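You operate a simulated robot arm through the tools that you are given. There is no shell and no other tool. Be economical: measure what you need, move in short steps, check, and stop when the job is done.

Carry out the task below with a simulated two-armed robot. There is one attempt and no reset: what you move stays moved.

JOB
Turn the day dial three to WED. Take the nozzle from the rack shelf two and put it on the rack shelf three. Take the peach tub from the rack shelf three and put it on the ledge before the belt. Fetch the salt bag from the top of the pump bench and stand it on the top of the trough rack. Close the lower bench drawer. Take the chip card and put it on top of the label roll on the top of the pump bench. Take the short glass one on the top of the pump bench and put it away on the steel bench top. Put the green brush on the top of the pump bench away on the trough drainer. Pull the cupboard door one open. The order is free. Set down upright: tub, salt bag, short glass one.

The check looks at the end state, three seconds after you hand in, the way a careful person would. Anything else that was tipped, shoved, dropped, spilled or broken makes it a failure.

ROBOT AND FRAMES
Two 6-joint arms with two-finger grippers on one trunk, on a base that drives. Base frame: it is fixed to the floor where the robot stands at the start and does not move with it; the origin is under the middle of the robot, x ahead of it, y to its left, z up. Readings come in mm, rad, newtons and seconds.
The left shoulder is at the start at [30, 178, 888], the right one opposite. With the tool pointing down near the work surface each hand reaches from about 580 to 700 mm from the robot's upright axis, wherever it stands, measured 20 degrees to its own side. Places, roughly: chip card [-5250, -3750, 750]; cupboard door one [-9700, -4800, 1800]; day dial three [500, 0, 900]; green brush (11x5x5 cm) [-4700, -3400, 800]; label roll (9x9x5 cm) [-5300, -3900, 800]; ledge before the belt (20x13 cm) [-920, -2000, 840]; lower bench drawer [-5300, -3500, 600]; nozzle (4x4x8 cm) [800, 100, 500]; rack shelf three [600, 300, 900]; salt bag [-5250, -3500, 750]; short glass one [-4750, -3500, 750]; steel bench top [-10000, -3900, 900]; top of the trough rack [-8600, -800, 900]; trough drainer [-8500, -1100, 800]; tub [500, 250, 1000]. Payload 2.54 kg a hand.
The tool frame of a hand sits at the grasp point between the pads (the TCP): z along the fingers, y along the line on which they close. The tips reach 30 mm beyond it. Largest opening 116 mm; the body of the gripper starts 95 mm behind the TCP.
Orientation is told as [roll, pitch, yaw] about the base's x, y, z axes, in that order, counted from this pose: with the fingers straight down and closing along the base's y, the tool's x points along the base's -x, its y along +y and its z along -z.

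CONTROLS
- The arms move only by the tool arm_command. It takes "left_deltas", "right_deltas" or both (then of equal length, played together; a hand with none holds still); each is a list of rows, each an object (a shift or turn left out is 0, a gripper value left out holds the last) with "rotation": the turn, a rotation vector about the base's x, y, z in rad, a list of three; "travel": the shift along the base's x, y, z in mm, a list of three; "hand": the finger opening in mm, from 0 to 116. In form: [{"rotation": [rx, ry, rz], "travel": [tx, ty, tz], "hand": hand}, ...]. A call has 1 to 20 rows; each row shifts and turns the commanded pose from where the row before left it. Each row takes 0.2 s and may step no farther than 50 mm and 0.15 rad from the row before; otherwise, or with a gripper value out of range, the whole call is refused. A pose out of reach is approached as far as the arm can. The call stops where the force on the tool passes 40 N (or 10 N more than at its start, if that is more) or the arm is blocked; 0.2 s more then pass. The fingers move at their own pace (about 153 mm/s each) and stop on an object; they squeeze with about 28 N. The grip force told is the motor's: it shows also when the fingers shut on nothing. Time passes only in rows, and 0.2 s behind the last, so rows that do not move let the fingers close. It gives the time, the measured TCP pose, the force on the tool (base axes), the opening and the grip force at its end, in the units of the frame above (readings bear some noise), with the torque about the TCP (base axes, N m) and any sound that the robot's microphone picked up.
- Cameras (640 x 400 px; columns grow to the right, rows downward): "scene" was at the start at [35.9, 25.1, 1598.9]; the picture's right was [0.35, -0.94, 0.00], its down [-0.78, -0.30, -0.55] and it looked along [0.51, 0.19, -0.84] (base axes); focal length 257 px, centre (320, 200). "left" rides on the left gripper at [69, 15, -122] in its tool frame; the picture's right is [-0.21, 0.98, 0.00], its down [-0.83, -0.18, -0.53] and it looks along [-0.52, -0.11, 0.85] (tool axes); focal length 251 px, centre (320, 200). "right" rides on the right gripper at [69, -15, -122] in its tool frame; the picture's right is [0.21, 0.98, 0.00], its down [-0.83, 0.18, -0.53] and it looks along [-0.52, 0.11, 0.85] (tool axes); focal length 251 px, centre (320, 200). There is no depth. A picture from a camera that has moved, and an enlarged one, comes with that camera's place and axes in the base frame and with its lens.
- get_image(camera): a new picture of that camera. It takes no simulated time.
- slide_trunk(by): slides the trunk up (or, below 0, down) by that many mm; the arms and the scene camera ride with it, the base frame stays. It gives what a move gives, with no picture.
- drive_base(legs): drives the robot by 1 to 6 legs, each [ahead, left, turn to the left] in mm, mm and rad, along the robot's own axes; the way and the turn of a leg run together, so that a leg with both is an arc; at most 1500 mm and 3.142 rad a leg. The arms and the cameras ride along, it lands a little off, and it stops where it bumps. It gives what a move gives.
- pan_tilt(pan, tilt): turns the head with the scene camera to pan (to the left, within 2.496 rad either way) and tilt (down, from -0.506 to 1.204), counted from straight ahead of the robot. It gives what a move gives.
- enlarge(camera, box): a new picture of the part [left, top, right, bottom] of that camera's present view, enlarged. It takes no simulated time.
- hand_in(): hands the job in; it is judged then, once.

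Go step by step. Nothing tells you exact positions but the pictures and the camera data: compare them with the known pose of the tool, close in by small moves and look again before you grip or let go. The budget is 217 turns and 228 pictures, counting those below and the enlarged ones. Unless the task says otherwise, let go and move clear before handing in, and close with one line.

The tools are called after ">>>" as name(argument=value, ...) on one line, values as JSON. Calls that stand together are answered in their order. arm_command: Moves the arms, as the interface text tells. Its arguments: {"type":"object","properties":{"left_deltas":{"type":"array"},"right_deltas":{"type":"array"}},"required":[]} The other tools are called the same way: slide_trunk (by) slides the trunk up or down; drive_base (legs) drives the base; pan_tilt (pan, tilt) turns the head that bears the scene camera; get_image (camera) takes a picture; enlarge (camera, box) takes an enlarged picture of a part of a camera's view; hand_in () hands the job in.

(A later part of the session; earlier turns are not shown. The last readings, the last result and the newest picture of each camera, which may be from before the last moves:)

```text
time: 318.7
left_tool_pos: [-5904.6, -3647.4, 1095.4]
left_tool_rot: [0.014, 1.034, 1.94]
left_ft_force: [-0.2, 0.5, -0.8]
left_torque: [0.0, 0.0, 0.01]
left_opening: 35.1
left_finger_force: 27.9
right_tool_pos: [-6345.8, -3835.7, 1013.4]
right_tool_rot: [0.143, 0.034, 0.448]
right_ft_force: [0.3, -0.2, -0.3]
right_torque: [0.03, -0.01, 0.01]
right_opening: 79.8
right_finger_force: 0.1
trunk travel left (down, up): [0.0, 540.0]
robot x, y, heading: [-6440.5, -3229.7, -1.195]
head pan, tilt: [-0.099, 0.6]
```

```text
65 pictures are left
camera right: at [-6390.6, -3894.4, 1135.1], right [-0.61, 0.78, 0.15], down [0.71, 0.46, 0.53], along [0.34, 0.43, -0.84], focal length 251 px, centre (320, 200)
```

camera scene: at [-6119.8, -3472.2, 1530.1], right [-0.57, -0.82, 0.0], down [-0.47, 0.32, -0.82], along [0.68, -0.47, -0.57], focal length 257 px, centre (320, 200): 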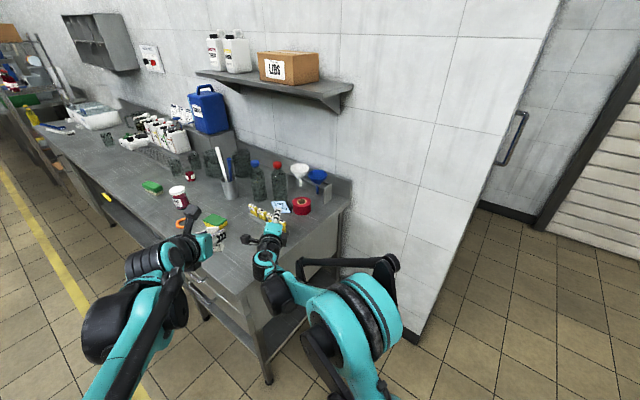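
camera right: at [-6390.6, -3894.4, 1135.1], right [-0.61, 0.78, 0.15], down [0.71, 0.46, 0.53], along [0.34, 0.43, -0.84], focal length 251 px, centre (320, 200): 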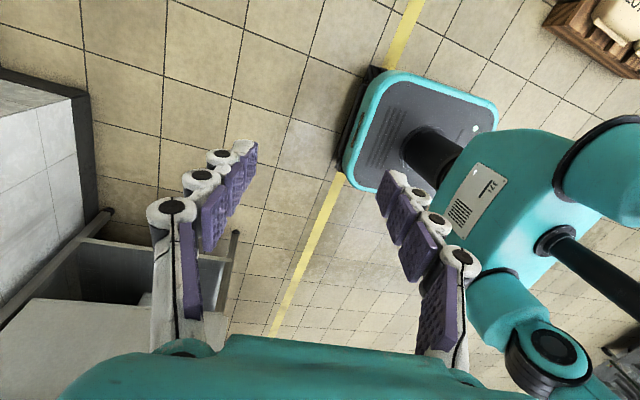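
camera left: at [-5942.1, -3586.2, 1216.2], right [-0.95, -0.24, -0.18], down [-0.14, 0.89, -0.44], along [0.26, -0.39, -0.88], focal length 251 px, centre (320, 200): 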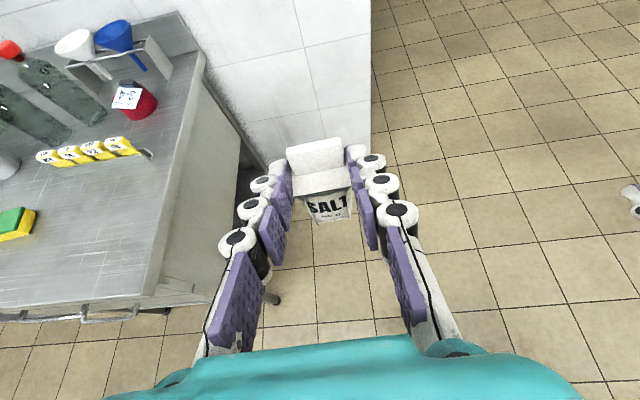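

Right hand now points down properly. Driving along the bench to the brush.

>>> drive_base(legs=[[-60, 0, -0.03], [0, 1480, 0], [0, 168, 0]])

>>> arm_command(right_deltas=[{"rotation": [-0.114, -0.093, 0]}, {"rotation": [0, 0, -0.07]}, {}])

>>> pan_tilt(pan=0.0, tilt=0.8)

>>> get_image(camera="scene")

>>> get_image(camera="right")

```text
time: 327.8
left_tool_pos: [-4366.1, -3055.1, 1094.1]
left_tool_rot: [0.015, 1.035, 1.899]
left_ft_force: [0.6, 0.0, -1.2]
left_torque: [-0.03, -0.02, -0.06]
left_opening: 35.1
left_finger_force: 27.8
right_tool_pos: [-4814.9, -3224.6, 1013.3]
right_tool_rot: [0.142, 0.035, 0.41]
right_ft_force: [1.0, -0.5, -0.3]
right_torque: [-0.03, 0.04, -0.02]
right_opening: 80.0
right_finger_force: 0.0
trunk travel left (down, up): [0.0, 540.0]
robot x, y, heading: [-4879.9, -2623.6, -1.234]
head pan, tilt: [-0.099, 0.6]
```

```text
time: 328.6
left_tool_pos: [-4366.2, -3054.9, 1094.2]
left_tool_rot: [0.014, 1.034, 1.899]
left_ft_force: [-0.4, 0.7, -1.5]
left_torque: [-0.03, -0.06, -0.01]
left_opening: 35.2
left_finger_force: 27.8
right_tool_pos: [-4816.5, -3224.5, 1013.6]
right_tool_rot: [0.001, -0.007, 0.336]
right_ft_force: [-0.8, -0.2, 0.9]
right_torque: [-0.03, 0.01, 0.04]
right_opening: 80.0
right_finger_force: 0.0
trunk travel left (down, up): [0.0, 540.0]
robot x, y, heading: [-4883.4, -2618.5, -1.239]
head pan, tilt: [-0.099, 0.6]
```

```text
time: 329.3
left_tool_pos: [-4366.4, -3055.5, 1094.3]
left_tool_rot: [0.013, 1.036, 1.896]
left_ft_force: [-0.5, 0.0, -0.3]
left_torque: [0.03, -0.04, -0.03]
left_opening: 35.1
left_finger_force: 27.8
right_tool_pos: [-4816.0, -3224.5, 1013.3]
right_tool_rot: [0.001, -0.01, 0.337]
right_ft_force: [-0.6, 0.6, 0.2]
right_torque: [0.01, 0.01, -0.03]
right_opening: 79.9
right_finger_force: 0.0
trunk travel left (down, up): [0.0, 540.0]
robot x, y, heading: [-4884.3, -2618.2, -1.234]
head pan, tilt: [0.0, 0.799]
```

```text
64 pictures are left
camera scene: at [-4866.2, -2666.9, 1513.4], right [-0.94, -0.33, 0.0], down [-0.24, 0.68, -0.7], along [0.23, -0.66, -0.72], focal length 257 px, centre (320, 200)
```

scene: 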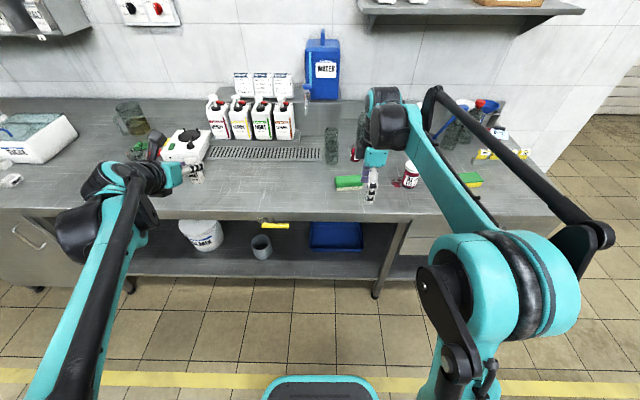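

```text
63 pictures are left
camera right: at [-4876.4, -3263.2, 1135.4], right [-0.53, 0.85, 0.0], down [0.72, 0.44, 0.54], along [0.46, 0.28, -0.84], focal length 251 px, centre (320, 200)
```

right: 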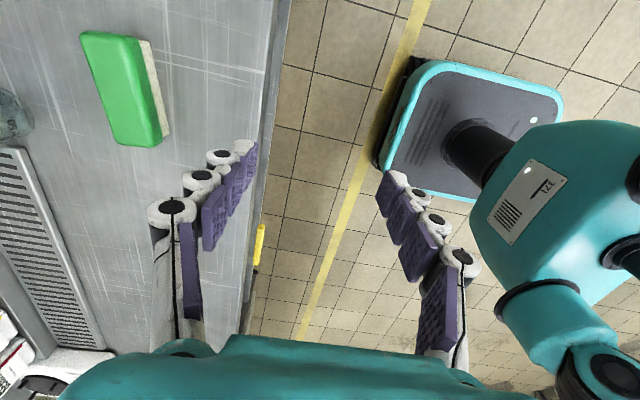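

>>> drive_base(legs=[[0, 16, 0], [192, 0, 0]])

>>> arm_command(right_deltas=[{"rotation": [0, 0, 0.115], "travel": [0, 0, -40]}, {"rotation": [0, 0, 0.115], "travel": [0, 0, -40]}, {}])

>>> get_image(camera="right")

```text
time: 331.2
left_tool_pos: [-4291.8, -3230.8, 1093.4]
left_tool_rot: [0.014, 1.034, 1.894]
left_ft_force: [1.1, 0.0, -1.2]
left_torque: [0.0, 0.0, 0.01]
left_opening: 35.1
left_finger_force: 27.8
right_tool_pos: [-4741.3, -3399.6, 1012.3]
right_tool_rot: [0.0, -0.008, 0.332]
right_ft_force: [0.4, 0.2, -0.8]
right_torque: [0.08, 0.0, 0.03]
right_opening: 80.2
right_finger_force: 0.0
trunk travel left (down, up): [0.0, 540.0]
robot x, y, heading: [-4809.1, -2794.6, -1.241]
head pan, tilt: [0.0, 0.799]
```

```text
time: 332.0
left_tool_pos: [-4292.1, -3230.8, 1094.2]
left_tool_rot: [0.014, 1.034, 1.895]
left_ft_force: [0.2, 0.6, -0.8]
left_torque: [0.01, -0.04, 0.03]
left_opening: 35.0
left_finger_force: 28.0
right_tool_pos: [-4740.6, -3395.3, 934.1]
right_tool_rot: [0.002, -0.008, 0.564]
right_ft_force: [-0.1, -0.9, -0.9]
right_torque: [-0.01, 0.04, 0.01]
right_opening: 79.7
right_finger_force: 0.0
trunk travel left (down, up): [0.0, 540.0]
robot x, y, heading: [-4809.3, -2791.2, -1.24]
head pan, tilt: [0.0, 0.799]
```

```text
62 pictures are left
camera right: at [-4791.3, -3446.9, 1055.0], right [-0.7, 0.71, 0.0], down [0.6, 0.59, 0.54], along [0.38, 0.38, -0.84], focal length 251 px, centre (320, 200)
```

right: 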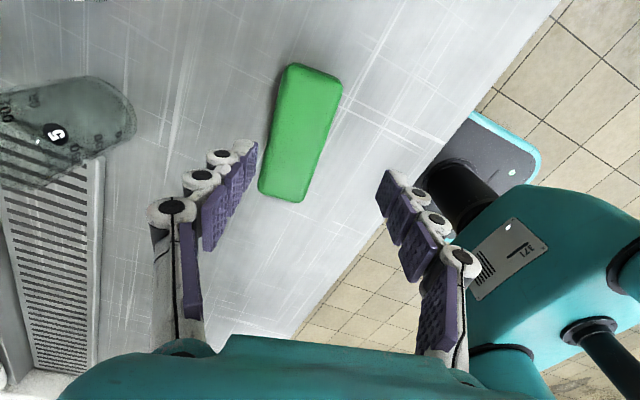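

>>> arm_command(right_deltas=[{"rotation": [0, 0, -0.05], "travel": [8, -19, -15]}, {"travel": [0, 0, -30]}, {}])

>>> get_image(camera="right")

```text
time: 332.8
left_tool_pos: [-4292.5, -3231.8, 1094.2]
left_tool_rot: [0.014, 1.035, 1.893]
left_ft_force: [-0.5, -0.1, 0.1]
left_torque: [-0.01, -0.02, 0.0]
left_opening: 35.1
left_finger_force: 28.1
right_tool_pos: [-4733.6, -3413.9, 888.4]
right_tool_rot: [0.002, -0.009, 0.513]
right_ft_force: [0.8, 0.7, 0.6]
right_torque: [-0.01, -0.03, -0.01]
right_opening: 79.6
right_finger_force: 0.1
trunk travel left (down, up): [0.0, 540.0]
robot x, y, heading: [-4810.6, -2792.1, -1.239]
head pan, tilt: [0.0, 0.799]
```

```text
61 pictures are left
camera right: at [-4787.4, -3462.6, 1009.6], right [-0.67, 0.75, 0.0], down [0.63, 0.56, 0.54], along [0.4, 0.36, -0.84], focal length 251 px, centre (320, 200)
```

right: 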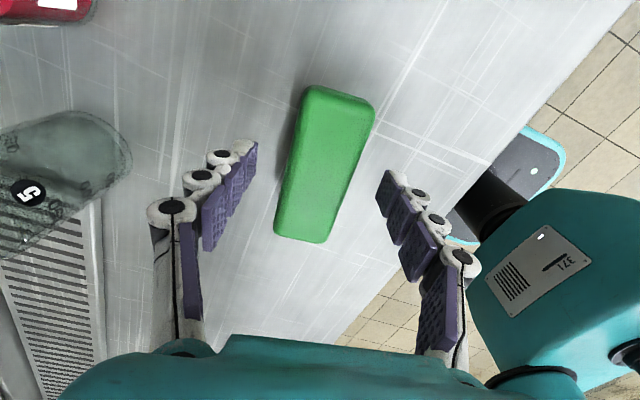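

>>> arm_command(right_deltas=[{"rotation": [0, 0, 0.12], "travel": [-7, -3, 0]}, {"rotation": [0, 0, 0.12], "travel": [0, 0, -10]}, {}])

>>> get_image(camera="right")

```text
time: 333.6
left_tool_pos: [-4291.8, -3231.0, 1094.4]
left_tool_rot: [0.015, 1.034, 1.894]
left_ft_force: [-0.3, 0.6, -1.2]
left_torque: [0.01, -0.01, 0.03]
left_opening: 35.2
left_finger_force: 28.2
right_tool_pos: [-4741.0, -3419.4, 879.7]
right_tool_rot: [0.0, -0.009, 0.755]
right_ft_force: [-0.8, -0.4, 0.9]
right_torque: [-0.03, 0.01, 0.01]
right_opening: 79.9
right_finger_force: 0.0
trunk travel left (down, up): [0.0, 540.0]
robot x, y, heading: [-4806.3, -2791.0, -1.241]
head pan, tilt: [0.0, 0.799]
```

```text
60 pictures are left
camera right: at [-4781.5, -3479.2, 1000.8], right [-0.82, 0.57, 0.0], down [0.48, 0.69, 0.54], along [0.31, 0.45, -0.84], focal length 251 px, centre (320, 200)
```

right: 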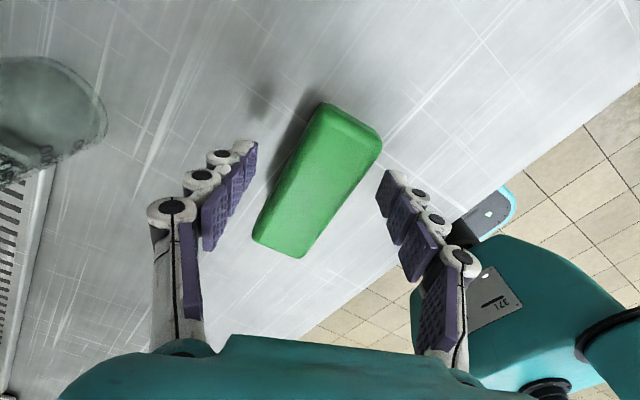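

>>> arm_command(right_deltas=[{"rotation": [0, 0, -0.125]}, {"rotation": [0, 0, -0.125]}, {"rotation": [0, 0, -0.125]}, {"rotation": [0, 0, -0.125]}, {}])

>>> get_image(camera="right")

```text
time: 334.8
left_tool_pos: [-4291.1, -3229.9, 1094.3]
left_tool_rot: [0.014, 1.034, 1.894]
left_ft_force: [0.6, 0.3, -0.3]
left_torque: [0.05, 0.01, -0.02]
left_opening: 35.0
left_finger_force: 28.3
right_tool_pos: [-4740.7, -3421.0, 877.2]
right_tool_rot: [0.001, -0.007, 0.251]
right_ft_force: [-0.4, -0.9, 0.5]
right_torque: [-0.01, 0.0, -0.03]
right_opening: 80.3
right_finger_force: 0.0
trunk travel left (down, up): [0.0, 540.0]
robot x, y, heading: [-4808.5, -2792.5, -1.239]
head pan, tilt: [0.0, 0.799]
```

```text
59 pictures are left
camera right: at [-4803.9, -3453.8, 1000.5], right [-0.45, 0.89, 0.0], down [0.75, 0.38, 0.54], along [0.48, 0.24, -0.84], focal length 251 px, centre (320, 200)
```

right: 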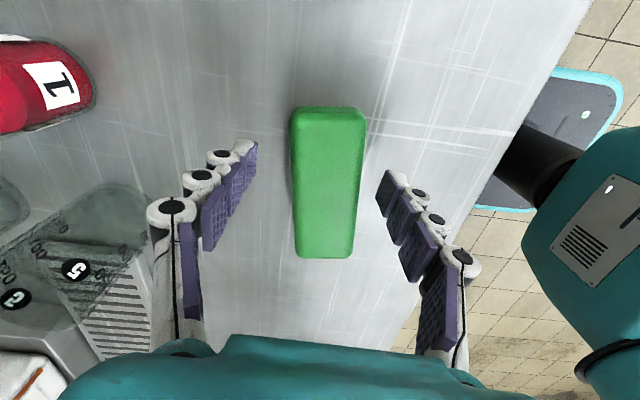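

>>> arm_command(right_deltas=[{"travel": [-2, 4, -10]}, {"travel": [0, 0, -10]}, {"hand": 60}, {"hand": 30}, {"hand": 0}, {}, {}])

>>> arm_command(right_deltas=[{"travel": [0, 0, 20]}, {"travel": [0, 0, 40]}, {"travel": [0, 0, 40]}, {"travel": [0, 0, 40]}, {"travel": [0, 0, 30]}, {}])

>>> get_image(camera="right")

```text
time: 336.4
left_tool_pos: [-4292.4, -3229.6, 1094.4]
left_tool_rot: [0.014, 1.035, 1.894]
left_ft_force: [-0.9, 0.1, 0.2]
left_torque: [0.01, 0.04, 0.0]
left_opening: 35.0
left_finger_force: 28.1
right_tool_pos: [-4742.9, -3417.8, 858.8]
right_tool_rot: [0.0, -0.006, 0.254]
right_ft_force: [-0.3, 0.0, 4.6]
right_torque: [-0.03, 0.01, 0.11]
right_opening: 44.3
right_finger_force: 28.1
trunk travel left (down, up): [0.0, 540.0]
robot x, y, heading: [-4807.4, -2790.9, -1.24]
head pan, tilt: [0.0, 0.799]
```

```text
time: 337.8
left_tool_pos: [-4291.8, -3231.5, 1093.7]
left_tool_rot: [0.013, 1.034, 1.893]
left_ft_force: [0.2, 0.5, -0.2]
left_torque: [0.01, -0.02, 0.03]
left_opening: 35.0
left_finger_force: 27.8
right_tool_pos: [-4742.8, -3415.9, 1029.6]
right_tool_rot: [0.001, -0.007, 0.254]
right_ft_force: [0.2, 0.0, -0.6]
right_torque: [0.01, 0.0, -0.02]
right_opening: 43.9
right_finger_force: 27.8
trunk travel left (down, up): [0.0, 540.0]
robot x, y, heading: [-4805.5, -2794.3, -1.247]
head pan, tilt: [0.0, 0.799]
```

```text
58 pictures are left
camera right: at [-4806.5, -3450.8, 1151.9], right [-0.45, 0.89, 0.0], down [0.75, 0.38, 0.54], along [0.48, 0.24, -0.84], focal length 251 px, centre (320, 200)
```

right: 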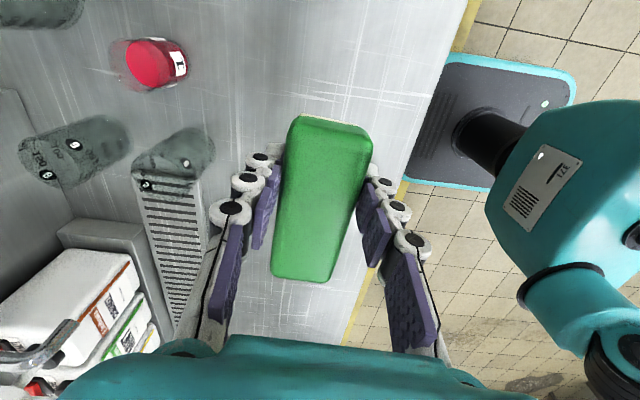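

Brush held. Quick look at the two small glasses' labels for later.

>>> enlarge(camera="right", box=[0, 90, 240, 240])

>>> drive_base(legs=[[-450, 0, 0], [0, 0, -1.57]])

>>> pan_tilt(pan=0.0, tilt=0.25)

>>> get_image(camera="scene")

```text
2.67 times, centred on (120, 165) of right
camera zoom: at [-4806.5, -3450.8, 1151.9], right [-0.45, 0.89, 0.0], down [0.75, 0.38, 0.54], along [0.48, 0.24, -0.84], focal length 670 px, centre (853, 293)
```

zoom: 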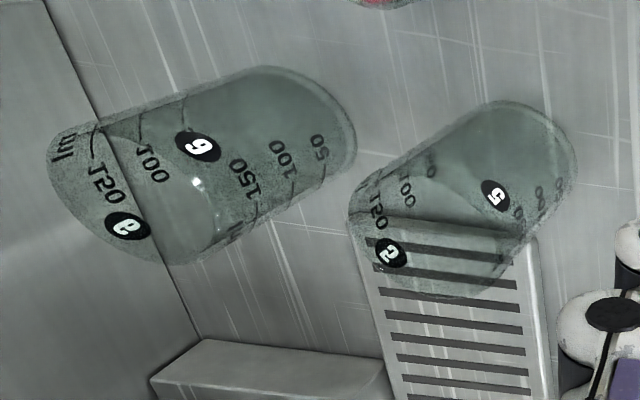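

```text
time: 344.3
left_tool_pos: [-5380.4, -2884.3, 1094.6]
left_tool_rot: [0.014, 1.035, 0.345]
left_ft_force: [-1.0, 0.5, -0.3]
left_torque: [-0.02, -0.06, -0.01]
left_opening: 35.1
left_finger_force: 27.7
right_tool_pos: [-5576.5, -2437.6, 1029.2]
right_tool_rot: [0.001, -0.01, -1.295]
right_ft_force: [0.9, 0.4, -1.7]
right_torque: [0.03, -0.02, 0.01]
right_opening: 43.5
right_finger_force: 27.8
trunk travel left (down, up): [0.0, 540.0]
robot x, y, heading: [-4953.2, -2361.7, -2.786]
head pan, tilt: [0.0, 0.799]
```

```text
time: 345.3
left_tool_pos: [-5380.1, -2884.5, 1094.1]
left_tool_rot: [0.014, 1.035, 0.346]
left_ft_force: [0.0, 0.9, -1.4]
left_torque: [-0.02, -0.03, 0.01]
left_opening: 35.2
left_finger_force: 28.1
right_tool_pos: [-5577.5, -2438.4, 1029.8]
right_tool_rot: [0.001, -0.007, -1.296]
right_ft_force: [0.0, 0.2, -1.1]
right_torque: [0.01, -0.01, 0.02]
right_opening: 43.6
right_finger_force: 27.6
trunk travel left (down, up): [0.0, 540.0]
robot x, y, heading: [-4954.0, -2359.7, -2.788]
head pan, tilt: [0.0, 0.25]
```

```text
56 pictures are left
camera scene: at [-5014.0, -2381.9, 1562.3], right [-0.35, 0.94, 0.0], down [0.23, 0.09, -0.97], along [-0.91, -0.34, -0.25], focal length 257 px, centre (320, 200)
```

scene: 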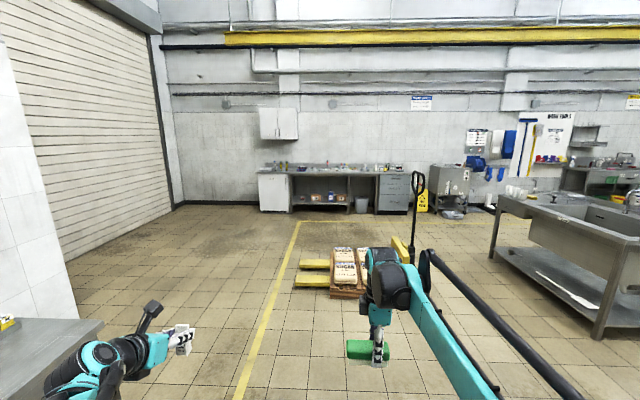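

The red-filled small glass "1" is likely short glass one (later). Now drive to the trough with salt bag and brush.

>>> drive_base(legs=[[0, 0, -0.549], [1500, 0, 0], [1500, 0, 0], [300, 0, 0], [0, 0, -1.03]])

>>> pan_tilt(pan=0.0, tilt=0.5)

>>> get_image(camera="scene")

```text
time: 365.6
left_tool_pos: [-8703.5, -1272.0, 1094.7]
left_tool_rot: [0.014, 1.034, -1.256]
left_ft_force: [-0.5, 0.2, -0.8]
left_torque: [-0.02, 0.05, 0.02]
left_opening: 35.1
left_finger_force: 27.5
right_tool_pos: [-8251.6, -1089.2, 1030.0]
right_tool_rot: [0.002, -0.009, -2.898]
right_ft_force: [0.6, 0.2, -1.1]
right_torque: [0.01, -0.02, 0.02]
right_opening: 43.4
right_finger_force: 27.3
trunk travel left (down, up): [0.0, 540.0]
robot x, y, heading: [-8191.5, -1714.8, 1.901]
head pan, tilt: [0.0, 0.25]
```

```text
time: 366.4
left_tool_pos: [-8702.6, -1272.4, 1094.2]
left_tool_rot: [0.015, 1.034, -1.257]
left_ft_force: [-0.2, -0.2, -0.4]
left_torque: [-0.02, 0.0, 0.0]
left_opening: 35.0
left_finger_force: 28.4
right_tool_pos: [-8251.0, -1089.3, 1029.8]
right_tool_rot: [0.002, -0.01, -2.897]
right_ft_force: [-0.4, -0.1, -1.8]
right_torque: [-0.01, -0.04, -0.01]
right_opening: 43.5
right_finger_force: 27.9
trunk travel left (down, up): [0.0, 540.0]
robot x, y, heading: [-8192.1, -1713.1, 1.897]
head pan, tilt: [0.0, 0.499]
```

```text
55 pictures are left
camera scene: at [-8211.8, -1656.5, 1539.4], right [0.95, 0.32, 0.0], down [0.15, -0.45, -0.88], along [-0.28, 0.83, -0.48], focal length 257 px, centre (320, 200)
```

scene: 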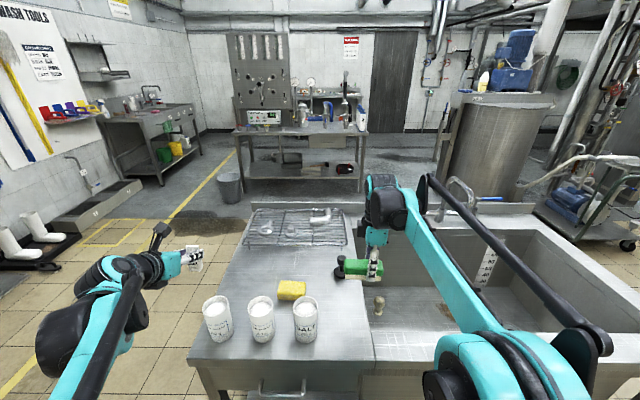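

The wire rack (back) and drainboard are clear. I'll set the brush on the free drainboard area right of the yellow sponge.

>>> drive_base(legs=[[0, 83, 0]])

>>> arm_command(right_deltas=[{"travel": [-13, 38, -20]}, {"travel": [-13, 38, -20]}, {"travel": [0, 0, -40]}, {}])

>>> get_image(camera="scene")

>>> get_image(camera="right")

```text
time: 367.4
left_tool_pos: [-8783.9, -1299.6, 1094.4]
left_tool_rot: [0.017, 1.036, -1.253]
left_ft_force: [-0.1, -0.6, -0.6]
left_torque: [0.0, -0.07, -0.06]
left_opening: 35.1
left_finger_force: 28.0
right_tool_pos: [-8332.6, -1115.5, 1029.7]
right_tool_rot: [0.002, -0.008, -2.896]
right_ft_force: [-0.9, -0.5, -1.3]
right_torque: [0.02, -0.1, 0.01]
right_opening: 43.7
right_finger_force: 28.2
trunk travel left (down, up): [0.0, 540.0]
robot x, y, heading: [-8271.8, -1737.5, 1.89]
head pan, tilt: [0.0, 0.499]
```

```text
time: 368.4
left_tool_pos: [-8782.3, -1299.8, 1094.4]
left_tool_rot: [0.013, 1.035, -1.256]
left_ft_force: [-0.4, -0.1, -1.0]
left_torque: [-0.02, 0.02, 0.0]
left_opening: 34.9
left_finger_force: 28.3
right_tool_pos: [-8356.9, -1042.0, 948.7]
right_tool_rot: [0.001, -0.007, -2.896]
right_ft_force: [-0.7, -0.5, -1.7]
right_torque: [-0.01, -0.01, 0.0]
right_opening: 43.6
right_finger_force: 28.3
trunk travel left (down, up): [0.0, 540.0]
robot x, y, heading: [-8271.4, -1741.5, 1.899]
head pan, tilt: [0.0, 0.499]
```

```text
54 pictures are left
camera scene: at [-8290.1, -1682.8, 1539.3], right [0.95, 0.32, 0.0], down [0.15, -0.45, -0.88], along [-0.28, 0.83, -0.48], focal length 257 px, centre (320, 200)
```

scene: 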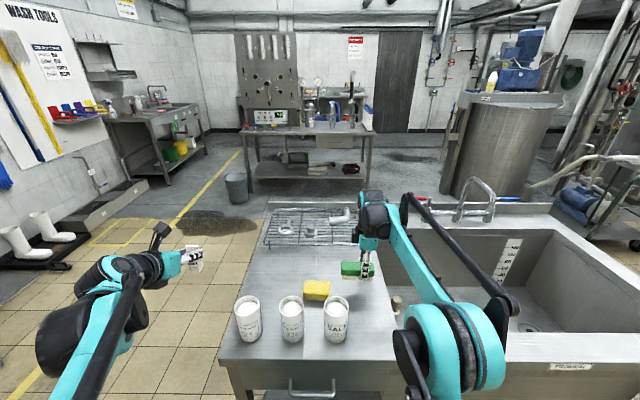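

```text
53 pictures are left
camera right: at [-8290.9, -1011.4, 1070.3], right [0.45, -0.9, 0.0], down [-0.75, -0.38, 0.54], along [-0.48, -0.24, -0.84], focal length 251 px, centre (320, 200)
```

right: 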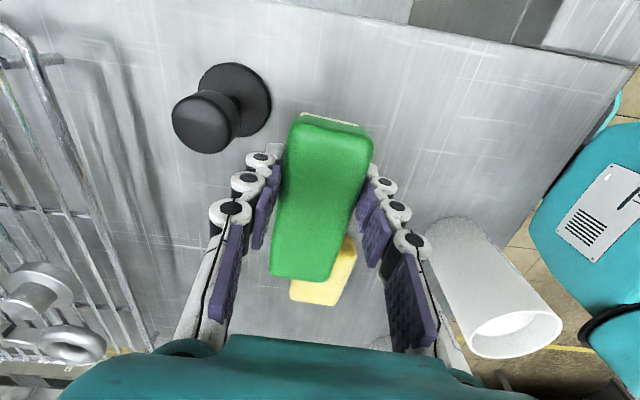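

>>> arm_command(right_deltas=[{"travel": [0, 0, -25]}, {"travel": [0, 0, -20]}, {"travel": [0, 0, -6]}, {"travel": [0, 0, -4]}, {"travel": [0, 0, -4]}, {}])

```text
time: 369.8
left_tool_pos: [-8782.5, -1299.8, 1094.5]
left_tool_rot: [0.014, 1.034, -1.255]
left_ft_force: [0.1, -0.1, -0.7]
left_torque: [-0.02, 0.02, -0.02]
left_opening: 35.3
left_finger_force: 28.3
right_tool_pos: [-8357.2, -1040.2, 892.0]
right_tool_rot: [0.002, -0.008, -2.895]
right_ft_force: [-0.7, 0.2, -1.6]
right_torque: [0.01, 0.01, -0.04]
right_opening: 43.8
right_finger_force: 28.1
trunk travel left (down, up): [0.0, 540.0]
robot x, y, heading: [-8271.6, -1743.1, 1.892]
head pan, tilt: [0.0, 0.499]
```

>>> arm_command(right_deltas=[{"travel": [0, 0, -5]}, {"travel": [0, 0, -4]}, {"travel": [0, 0, -4]}, {"travel": [0, 0, -4]}, {"travel": [0, 0, -4]}, {"travel": [0, 0, -4]}, {"travel": [0, 0, -4]}, {}])

>>> get_image(camera="right")

```text
time: 370.8
left_tool_pos: [-8781.4, -1301.6, 1094.8]
left_tool_rot: [0.014, 1.037, -1.255]
left_ft_force: [0.7, -0.6, -1.3]
left_torque: [-0.03, -0.01, 0.01]
left_opening: 35.0
left_finger_force: 27.9
right_tool_pos: [-8356.1, -1042.4, 879.4]
right_tool_rot: [0.0, -0.007, -2.896]
right_ft_force: [0.0, -3.6, 19.8]
right_torque: [-0.22, -0.3, -0.11]
right_opening: 43.5
right_finger_force: 28.3
trunk travel left (down, up): [0.0, 540.0]
robot x, y, heading: [-8270.9, -1741.5, 1.894]
head pan, tilt: [0.0, 0.499]
stopped in row 5 (right hand): the force on the tool passed its limit at 46 N (the readings are from after the stop); the commanded pose is now the measured one
```

```text
52 pictures are left
camera right: at [-8291.7, -1012.0, 1001.2], right [0.45, -0.9, 0.0], down [-0.75, -0.38, 0.54], along [-0.48, -0.24, -0.84], focal length 251 px, centre (320, 200)
```

right: 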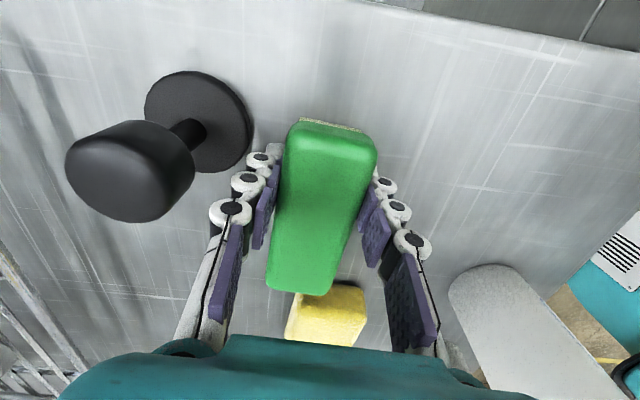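

Brush is down on the drainboard, clear of the sponge. Releasing.

>>> arm_command(right_deltas=[{"travel": [0, 0, 3]}, {"hand": 52}, {"hand": 60}, {}, {"travel": [0, 0, 20]}, {"travel": [0, 0, 40]}, {"travel": [0, 0, 45]}, {"travel": [0, 0, 45]}, {"travel": [13, -38, 10]}, {"travel": [13, -38, 0]}, {}])

>>> get_image(camera="scene")

>>> enlarge(camera="scene", box=[220, 180, 420, 305])

```text
time: 373.2
left_tool_pos: [-8781.9, -1299.1, 1095.2]
left_tool_rot: [0.013, 1.036, -1.254]
left_ft_force: [0.0, -0.4, -0.2]
left_torque: [-0.01, 0.04, 0.0]
left_opening: 35.2
left_finger_force: 28.5
right_tool_pos: [-8331.0, -1115.1, 1037.8]
right_tool_rot: [-0.001, -0.01, -2.896]
right_ft_force: [-0.2, 0.5, -0.6]
right_torque: [0.0, 0.01, 0.0]
right_opening: 60.0
right_finger_force: 0.2
trunk travel left (down, up): [0.0, 540.0]
robot x, y, heading: [-8269.0, -1741.1, 1.897]
head pan, tilt: [0.0, 0.499]
```

```text
51 pictures are left
camera scene: at [-8290.4, -1682.4, 1539.2], right [0.95, 0.32, 0.0], down [0.15, -0.45, -0.88], along [-0.28, 0.83, -0.48], focal length 257 px, centre (320, 200)
```

scene: 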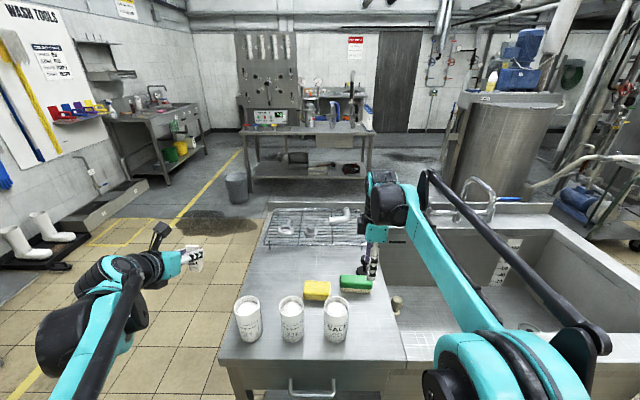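

```text
3.20 times, centred on (320, 242) of scene
camera zoom: at [-8290.4, -1682.4, 1539.2], right [0.95, 0.32, 0.0], down [0.15, -0.45, -0.88], along [-0.28, 0.83, -0.48], focal length 823 px, centre (320, 64)
```

zoom: 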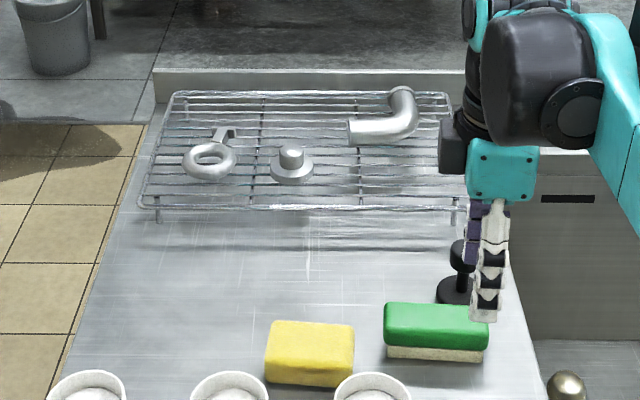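

Brush is placed. Now the salt bag: bring the left hand over the free front-right part of the wire rack.

>>> arm_command(left_deltas=[{"travel": [39, 13, 0]}, {"travel": [39, 13, 0]}, {"travel": [39, 13, 0]}, {"travel": [38, 13, 0]}, {}])

>>> drive_base(legs=[[0, -248, 0], [90, 0, 0]])

>>> arm_command(left_deltas=[{"travel": [-14, 43, 0]}, {"travel": [-14, 43, 0]}, {"travel": [-14, 43, 0]}, {"travel": [-14, 43, -15]}, {"travel": [-10, 33, -20]}, {}])

>>> get_image(camera="left")

>>> get_image(camera="scene")

```text
time: 374.4
left_tool_pos: [-8628.1, -1251.8, 1096.8]
left_tool_rot: [0.017, 1.034, -1.26]
left_ft_force: [0.5, -0.1, -0.9]
left_torque: [-0.02, 0.04, 0.03]
left_opening: 35.3
left_finger_force: 28.1
left hand out of reach, approached as far as the arm can: row 4
right_tool_pos: [-8330.9, -1115.2, 1037.6]
right_tool_rot: [0.0, -0.009, -2.895]
right_ft_force: [0.4, 0.5, -1.2]
right_torque: [0.0, -0.01, 0.01]
right_opening: 59.9
right_finger_force: 0.1
trunk travel left (down, up): [0.0, 540.0]
robot x, y, heading: [-8268.8, -1741.6, 1.892]
head pan, tilt: [0.0, 0.499]
```

```text
time: 376.9
left_tool_pos: [-8423.7, -1087.3, 1095.5]
left_tool_rot: [0.017, 1.035, -1.258]
left_ft_force: [-0.6, 0.9, -0.9]
left_torque: [-0.04, 0.0, 0.01]
left_opening: 35.0
left_finger_force: 28.1
right_tool_pos: [-8124.5, -948.9, 1038.1]
right_tool_rot: [0.002, -0.009, -2.893]
right_ft_force: [-0.6, 1.3, -0.4]
right_torque: [-0.06, -0.01, 0.03]
right_opening: 60.3
right_finger_force: 0.0
trunk travel left (down, up): [0.0, 540.0]
robot x, y, heading: [-8065.0, -1578.4, 1.894]
head pan, tilt: [0.0, 0.499]
```

```text
time: 378.4
left_tool_pos: [-8491.4, -884.2, 1061.6]
left_tool_rot: [0.022, 1.037, -1.269]
left_ft_force: [-0.9, -0.3, -0.3]
left_torque: [-0.03, 0.02, 0.0]
left_opening: 34.9
left_finger_force: 27.6
right_tool_pos: [-8124.2, -951.8, 1037.7]
right_tool_rot: [0.001, -0.008, -2.895]
right_ft_force: [0.5, -0.8, -0.7]
right_torque: [0.03, -0.02, 0.04]
right_opening: 60.1
right_finger_force: 0.0
trunk travel left (down, up): [0.0, 540.0]
robot x, y, heading: [-8061.3, -1574.0, 1.899]
head pan, tilt: [0.0, 0.499]
```

```text
49 pictures are left
camera left: at [-8458.0, -946.3, 1183.8], right [0.97, 0.17, -0.17], down [0.08, -0.89, -0.44], along [-0.23, 0.41, -0.88], focal length 251 px, centre (320, 200)
```

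left: 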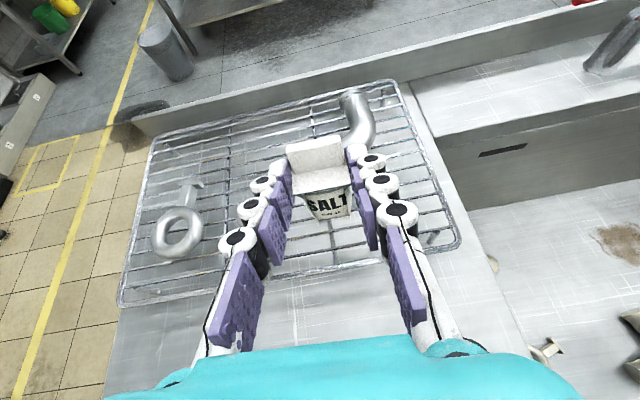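

```text
48 pictures are left
camera scene: at [-8082.7, -1518.9, 1539.4], right [0.95, 0.32, 0.0], down [0.15, -0.45, -0.88], along [-0.28, 0.83, -0.48], focal length 257 px, centre (320, 200)
```

scene: 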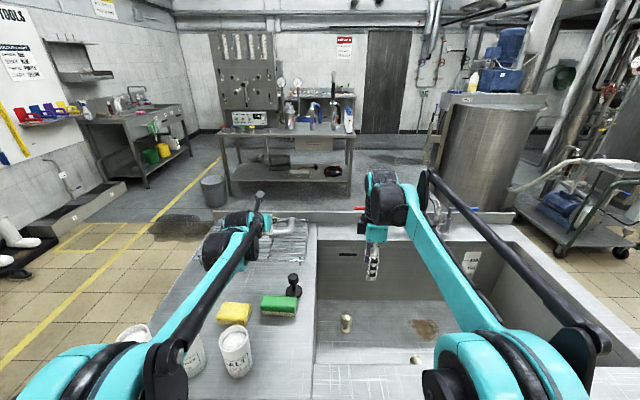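

>>> arm_command(left_deltas=[{"travel": [-10, 30, -20]}, {"travel": [-10, 30, -25]}, {"travel": [0, 0, -35]}, {}])

>>> get_image(camera="left")

```text
time: 379.4
left_tool_pos: [-8514.6, -825.3, 982.0]
left_tool_rot: [0.022, 1.036, -1.265]
left_ft_force: [-0.1, -0.1, -0.3]
left_torque: [0.0, 0.01, 0.03]
left_opening: 35.2
left_finger_force: 28.1
left hand out of reach, approached as far as the arm can: row 1
right_tool_pos: [-8124.3, -951.2, 1039.0]
right_tool_rot: [0.0, -0.01, -2.894]
right_ft_force: [0.2, 0.5, 0.4]
right_torque: [0.0, 0.01, 0.0]
right_opening: 60.0
right_finger_force: 0.1
trunk travel left (down, up): [0.0, 540.0]
robot x, y, heading: [-8062.5, -1576.4, 1.902]
head pan, tilt: [0.0, 0.499]
```

```text
47 pictures are left
camera left: at [-8481.0, -887.4, 1103.6], right [0.97, 0.17, -0.17], down [0.08, -0.89, -0.44], along [-0.23, 0.41, -0.88], focal length 251 px, centre (320, 200)
```

left: 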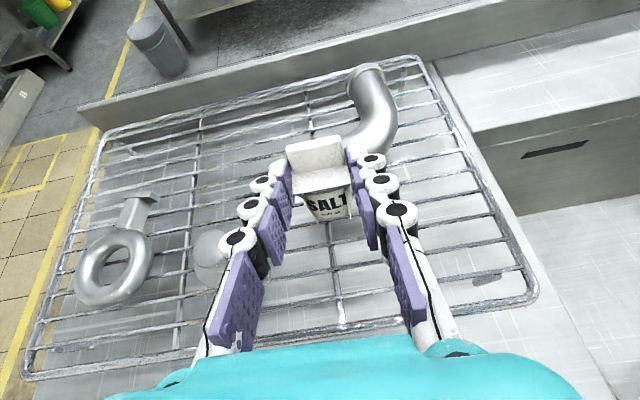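

>>> arm_command(left_deltas=[{"travel": [-7, -12, -15]}, {"travel": [0, 0, -12]}, {"travel": [0, 0, -4]}, {"travel": [0, 0, -3]}, {"travel": [0, 0, -3]}, {}])

>>> arm_command(left_deltas=[{"travel": [0, 0, -3]}, {"travel": [0, 0, -3]}, {"travel": [0, 0, -3]}, {"travel": [0, 0, -3]}, {"travel": [0, 0, -3]}, {}])

>>> get_image(camera="left")

```text
time: 380.8
left_tool_pos: [-8519.0, -839.5, 946.9]
left_tool_rot: [0.016, 1.043, -1.259]
left_ft_force: [-7.0, -2.5, 30.3]
left_torque: [0.52, 0.49, 0.16]
left_opening: 35.3
left_finger_force: 27.9
right_tool_pos: [-8123.6, -953.2, 1040.4]
right_tool_rot: [-0.001, -0.009, -2.893]
right_ft_force: [0.7, 0.1, -0.3]
right_torque: [0.03, 0.0, -0.01]
right_opening: 60.1
right_finger_force: 0.1
trunk travel left (down, up): [0.0, 540.0]
robot x, y, heading: [-8064.0, -1576.0, 1.9]
head pan, tilt: [0.0, 0.499]
```

```text
time: 382.1
left_tool_pos: [-8517.6, -840.5, 932.6]
left_tool_rot: [0.018, 1.042, -1.259]
left_ft_force: [-6.7, -1.3, 28.5]
left_torque: [0.55, 0.46, 0.18]
left_opening: 35.0
left_finger_force: 28.2
right_tool_pos: [-8123.8, -952.5, 1039.8]
right_tool_rot: [-0.002, -0.009, -2.892]
right_ft_force: [0.3, 0.5, 0.1]
right_torque: [-0.01, -0.02, 0.0]
right_opening: 60.2
right_finger_force: 0.0
trunk travel left (down, up): [0.0, 540.0]
robot x, y, heading: [-8062.3, -1575.4, 1.899]
head pan, tilt: [0.0, 0.499]
```

```text
46 pictures are left
camera left: at [-8483.8, -902.5, 1053.5], right [0.97, 0.18, -0.18], down [0.09, -0.89, -0.45], along [-0.24, 0.41, -0.88], focal length 251 px, centre (320, 200)
```

left: 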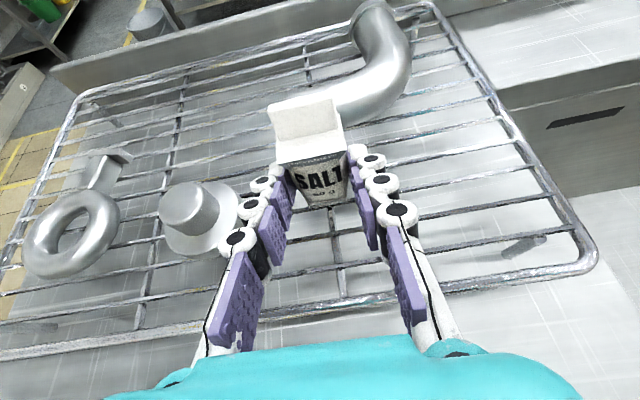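

The bag stands on the rack. Opening slightly, rising, then withdrawing.

>>> arm_command(left_deltas=[{"hand": 40}, {"hand": 46}, {}, {"travel": [0, 0, 10]}, {"travel": [0, 0, 20], "hand": 52}, {"travel": [3, -10, 30], "hand": 60}, {"travel": [10, -30, 30]}, {"travel": [14, -42, 10]}, {"travel": [14, -42, 10]}, {}])

>>> get_image(camera="left")

```text
time: 384.4
left_tool_pos: [-8477.5, -963.8, 1041.9]
left_tool_rot: [0.017, 1.035, -1.256]
left_ft_force: [-0.4, 0.4, 0.2]
left_torque: [-0.03, -0.02, -0.01]
left_opening: 59.8
left_finger_force: 0.0
right_tool_pos: [-8124.6, -950.2, 1037.7]
right_tool_rot: [0.003, -0.008, -2.893]
right_ft_force: [-0.3, 0.3, 0.4]
right_torque: [-0.02, 0.01, -0.03]
right_opening: 59.8
right_finger_force: 0.1
trunk travel left (down, up): [0.0, 540.0]
robot x, y, heading: [-8062.1, -1578.5, 1.901]
head pan, tilt: [0.0, 0.499]
```

```text
45 pictures are left
camera left: at [-8442.6, -1026.1, 1162.7], right [0.97, 0.18, -0.18], down [0.09, -0.89, -0.44], along [-0.24, 0.41, -0.88], focal length 251 px, centre (320, 200)
```

left: 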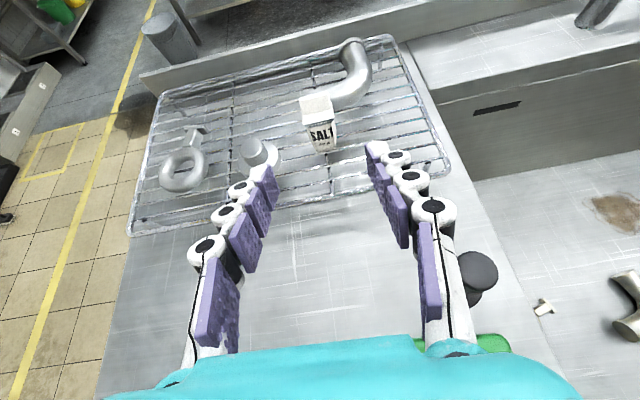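

Salt bag stands upright on the rack. Back to the pump bench for the glass.

>>> drive_base(legs=[[-220, 0, 0], [0, 0, -2.14], [1450, 0, 0], [1400, 0, 0], [0, 0, -0.987]])

>>> pan_tilt(pan=0.1, tilt=0.6)

>>> get_image(camera="scene")

>>> enlarge(camera="scene", box=[240, 90, 480, 240])

```text
time: 407.2
left_tool_pos: [-4813.2, -3165.8, 1041.3]
left_tool_rot: [0.018, 1.034, 1.906]
left_ft_force: [0.1, -1.1, 0.9]
left_torque: [0.04, 0.0, 0.01]
left_opening: 60.0
left_finger_force: 0.0
right_tool_pos: [-5165.5, -3188.0, 1037.9]
right_tool_rot: [-0.001, -0.012, 0.27]
right_ft_force: [0.3, 0.6, 0.4]
right_torque: [0.02, 0.0, 0.0]
right_opening: 60.0
right_finger_force: 0.0
trunk travel left (down, up): [0.0, 540.0]
robot x, y, heading: [-5240.2, -2560.1, -1.221]
head pan, tilt: [0.0, 0.499]
```

```text
time: 407.9
left_tool_pos: [-4814.1, -3165.8, 1040.7]
left_tool_rot: [0.017, 1.035, 1.906]
left_ft_force: [-0.1, 0.1, 0.3]
left_torque: [-0.01, 0.0, -0.01]
left_opening: 60.1
left_finger_force: 0.1
right_tool_pos: [-5166.1, -3187.5, 1038.4]
right_tool_rot: [0.0, -0.009, 0.271]
right_ft_force: [0.3, 0.4, -0.1]
right_torque: [-0.01, 0.02, 0.0]
right_opening: 60.1
right_finger_force: 0.0
trunk travel left (down, up): [0.0, 540.0]
robot x, y, heading: [-5242.9, -2566.2, -1.218]
head pan, tilt: [0.099, 0.6]
```

```text
44 pictures are left
camera scene: at [-5213.0, -2614.3, 1530.3], right [-0.9, -0.43, 0.0], down [-0.24, 0.51, -0.83], along [0.36, -0.74, -0.56], focal length 257 px, centre (320, 200)
```

scene: 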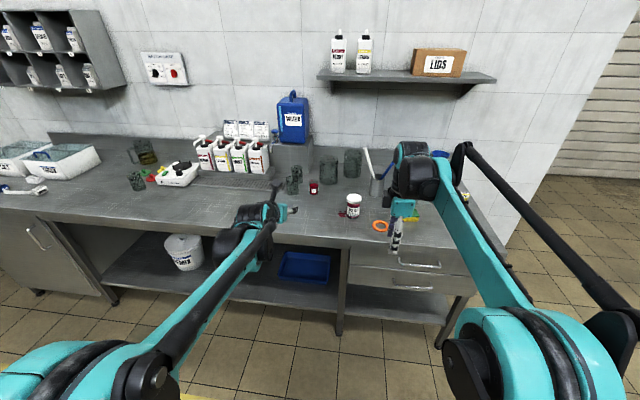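

```text
2.67 times, centred on (360, 165) of scene
camera zoom: at [-5213.0, -2614.3, 1530.3], right [-0.9, -0.43, 0.0], down [-0.24, 0.51, -0.83], along [0.36, -0.74, -0.56], focal length 686 px, centre (213, 293)
```

zoom: 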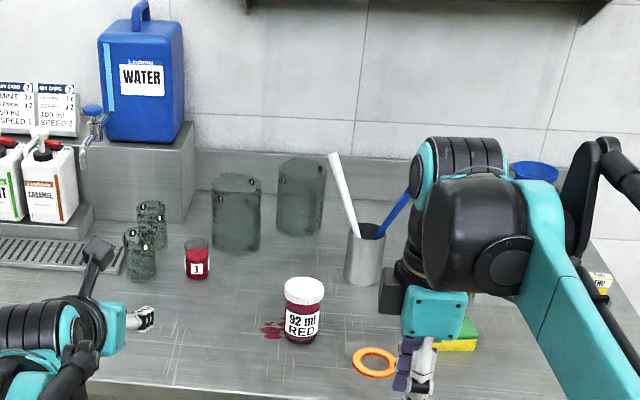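

Short glass one (label 1, red) is at ≈[−4707, −3581]. Approaching with the left hand while tucking the right one.

>>> arm_command(right_deltas=[{"travel": [-15, 42, 15]}, {"travel": [-15, 42, 15]}, {"travel": [-10, 28, 10]}, {}, {}, {}], left_deltas=[{"travel": [0, 0, -40], "hand": 80}, {"travel": [0, 0, -40]}, {"travel": [0, 0, -30]}, {"travel": [0, 0, -10]}, {}, {}])

>>> drive_base(legs=[[0, -42, 0], [300, 0, 0]])

>>> get_image(camera="left")

```text
time: 409.3
left_tool_pos: [-4811.5, -3164.0, 922.6]
left_tool_rot: [0.019, 1.035, 1.906]
left_ft_force: [0.3, 0.1, 0.5]
left_torque: [0.0, 0.0, 0.01]
left_opening: 80.0
left_finger_force: 0.1
right_tool_pos: [-5205.9, -3075.3, 1078.4]
right_tool_rot: [0.0, -0.008, 0.271]
right_ft_force: [0.4, 0.2, -0.3]
right_torque: [0.05, 0.01, -0.03]
right_opening: 59.9
right_finger_force: 0.0
trunk travel left (down, up): [0.0, 540.0]
robot x, y, heading: [-5241.3, -2561.6, -1.226]
head pan, tilt: [0.099, 0.6]
```

```text
time: 411.8
left_tool_pos: [-4750.1, -3465.3, 922.8]
left_tool_rot: [0.017, 1.036, 1.901]
left_ft_force: [0.5, 0.7, 0.6]
left_torque: [0.03, -0.01, 0.0]
left_opening: 80.1
left_finger_force: 0.0
right_tool_pos: [-5143.9, -3374.9, 1077.2]
right_tool_rot: [0.002, -0.008, 0.265]
right_ft_force: [0.7, -0.4, -1.3]
right_torque: [0.0, 0.01, -0.01]
right_opening: 60.2
right_finger_force: 0.0
trunk travel left (down, up): [0.0, 540.0]
robot x, y, heading: [-5175.3, -2858.3, -1.227]
head pan, tilt: [0.099, 0.6]
```

```text
42 pictures are left
camera left: at [-4785.9, -3403.5, 1044.2], right [-0.96, -0.2, -0.18], down [-0.1, 0.89, -0.44], along [0.24, -0.41, -0.88], focal length 251 px, centre (320, 200)
```

left: 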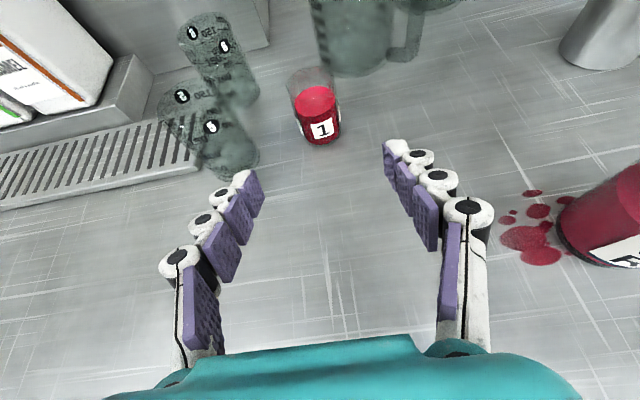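

>>> arm_command(left_deltas=[{"hand": 66, "travel": [0, 0, -30]}, {"travel": [0, 0, -32]}, {"travel": [15, -41, 0]}, {"travel": [14, -38, 0]}, {}])

>>> get_image(camera="left")

```text
time: 413.0
left_tool_pos: [-4721.8, -3546.8, 859.3]
left_tool_rot: [0.018, 1.035, 1.9]
left_ft_force: [0.3, -0.7, 0.5]
left_torque: [0.01, -0.02, -0.02]
left_opening: 66.0
left_finger_force: 0.1
right_tool_pos: [-5144.2, -3373.3, 1079.0]
right_tool_rot: [-0.002, -0.009, 0.265]
right_ft_force: [0.8, -1.4, 0.3]
right_torque: [0.02, 0.01, 0.01]
right_opening: 59.9
right_finger_force: 0.2
trunk travel left (down, up): [0.0, 540.0]
robot x, y, heading: [-5172.6, -2856.4, -1.231]
head pan, tilt: [0.099, 0.6]
```

```text
41 pictures are left
camera left: at [-4756.9, -3484.4, 980.9], right [-0.96, -0.2, -0.18], down [-0.1, 0.89, -0.44], along [0.24, -0.41, -0.88], focal length 251 px, centre (320, 200)
```

left: 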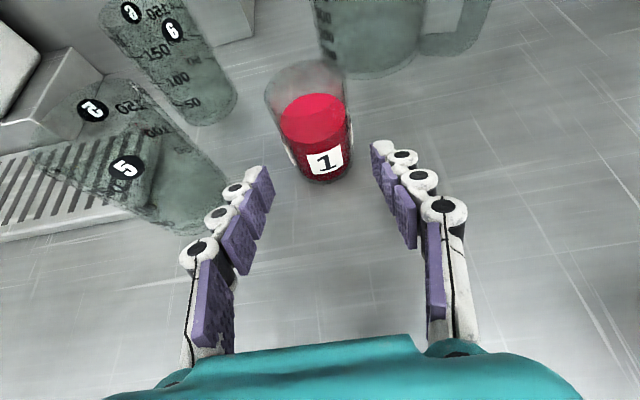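

>>> arm_command(left_deltas=[{"travel": [7, -24, 0]}, {"travel": [7, -24, 0]}, {"hand": 50}, {"hand": 30}, {"hand": 0}, {}, {}])

>>> get_image(camera="left")

```text
time: 414.6
left_tool_pos: [-4707.9, -3595.0, 859.4]
left_tool_rot: [0.015, 1.035, 1.899]
left_ft_force: [0.6, -1.4, 1.7]
left_torque: [-0.01, -0.08, -0.01]
left_opening: 42.8
left_finger_force: 27.9
right_tool_pos: [-5144.4, -3373.4, 1078.9]
right_tool_rot: [0.0, -0.011, 0.266]
right_ft_force: [-0.6, -0.1, 0.3]
right_torque: [0.03, -0.02, -0.01]
right_opening: 60.1
right_finger_force: 0.1
trunk travel left (down, up): [0.0, 540.0]
robot x, y, heading: [-5179.2, -2856.6, -1.225]
head pan, tilt: [0.099, 0.6]
```

```text
40 pictures are left
camera left: at [-4742.9, -3532.3, 980.7], right [-0.96, -0.2, -0.18], down [-0.1, 0.89, -0.44], along [0.24, -0.41, -0.88], focal length 251 px, centre (320, 200)
```

left: 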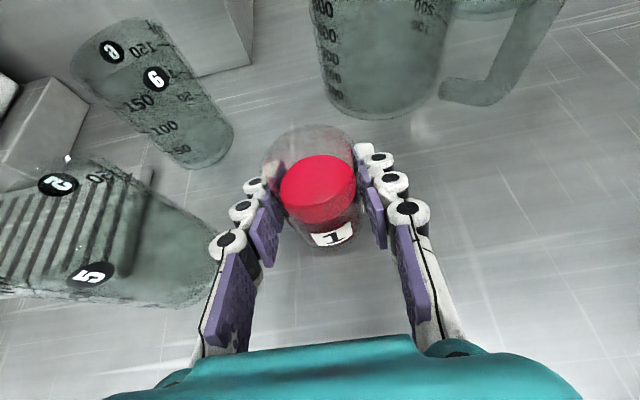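

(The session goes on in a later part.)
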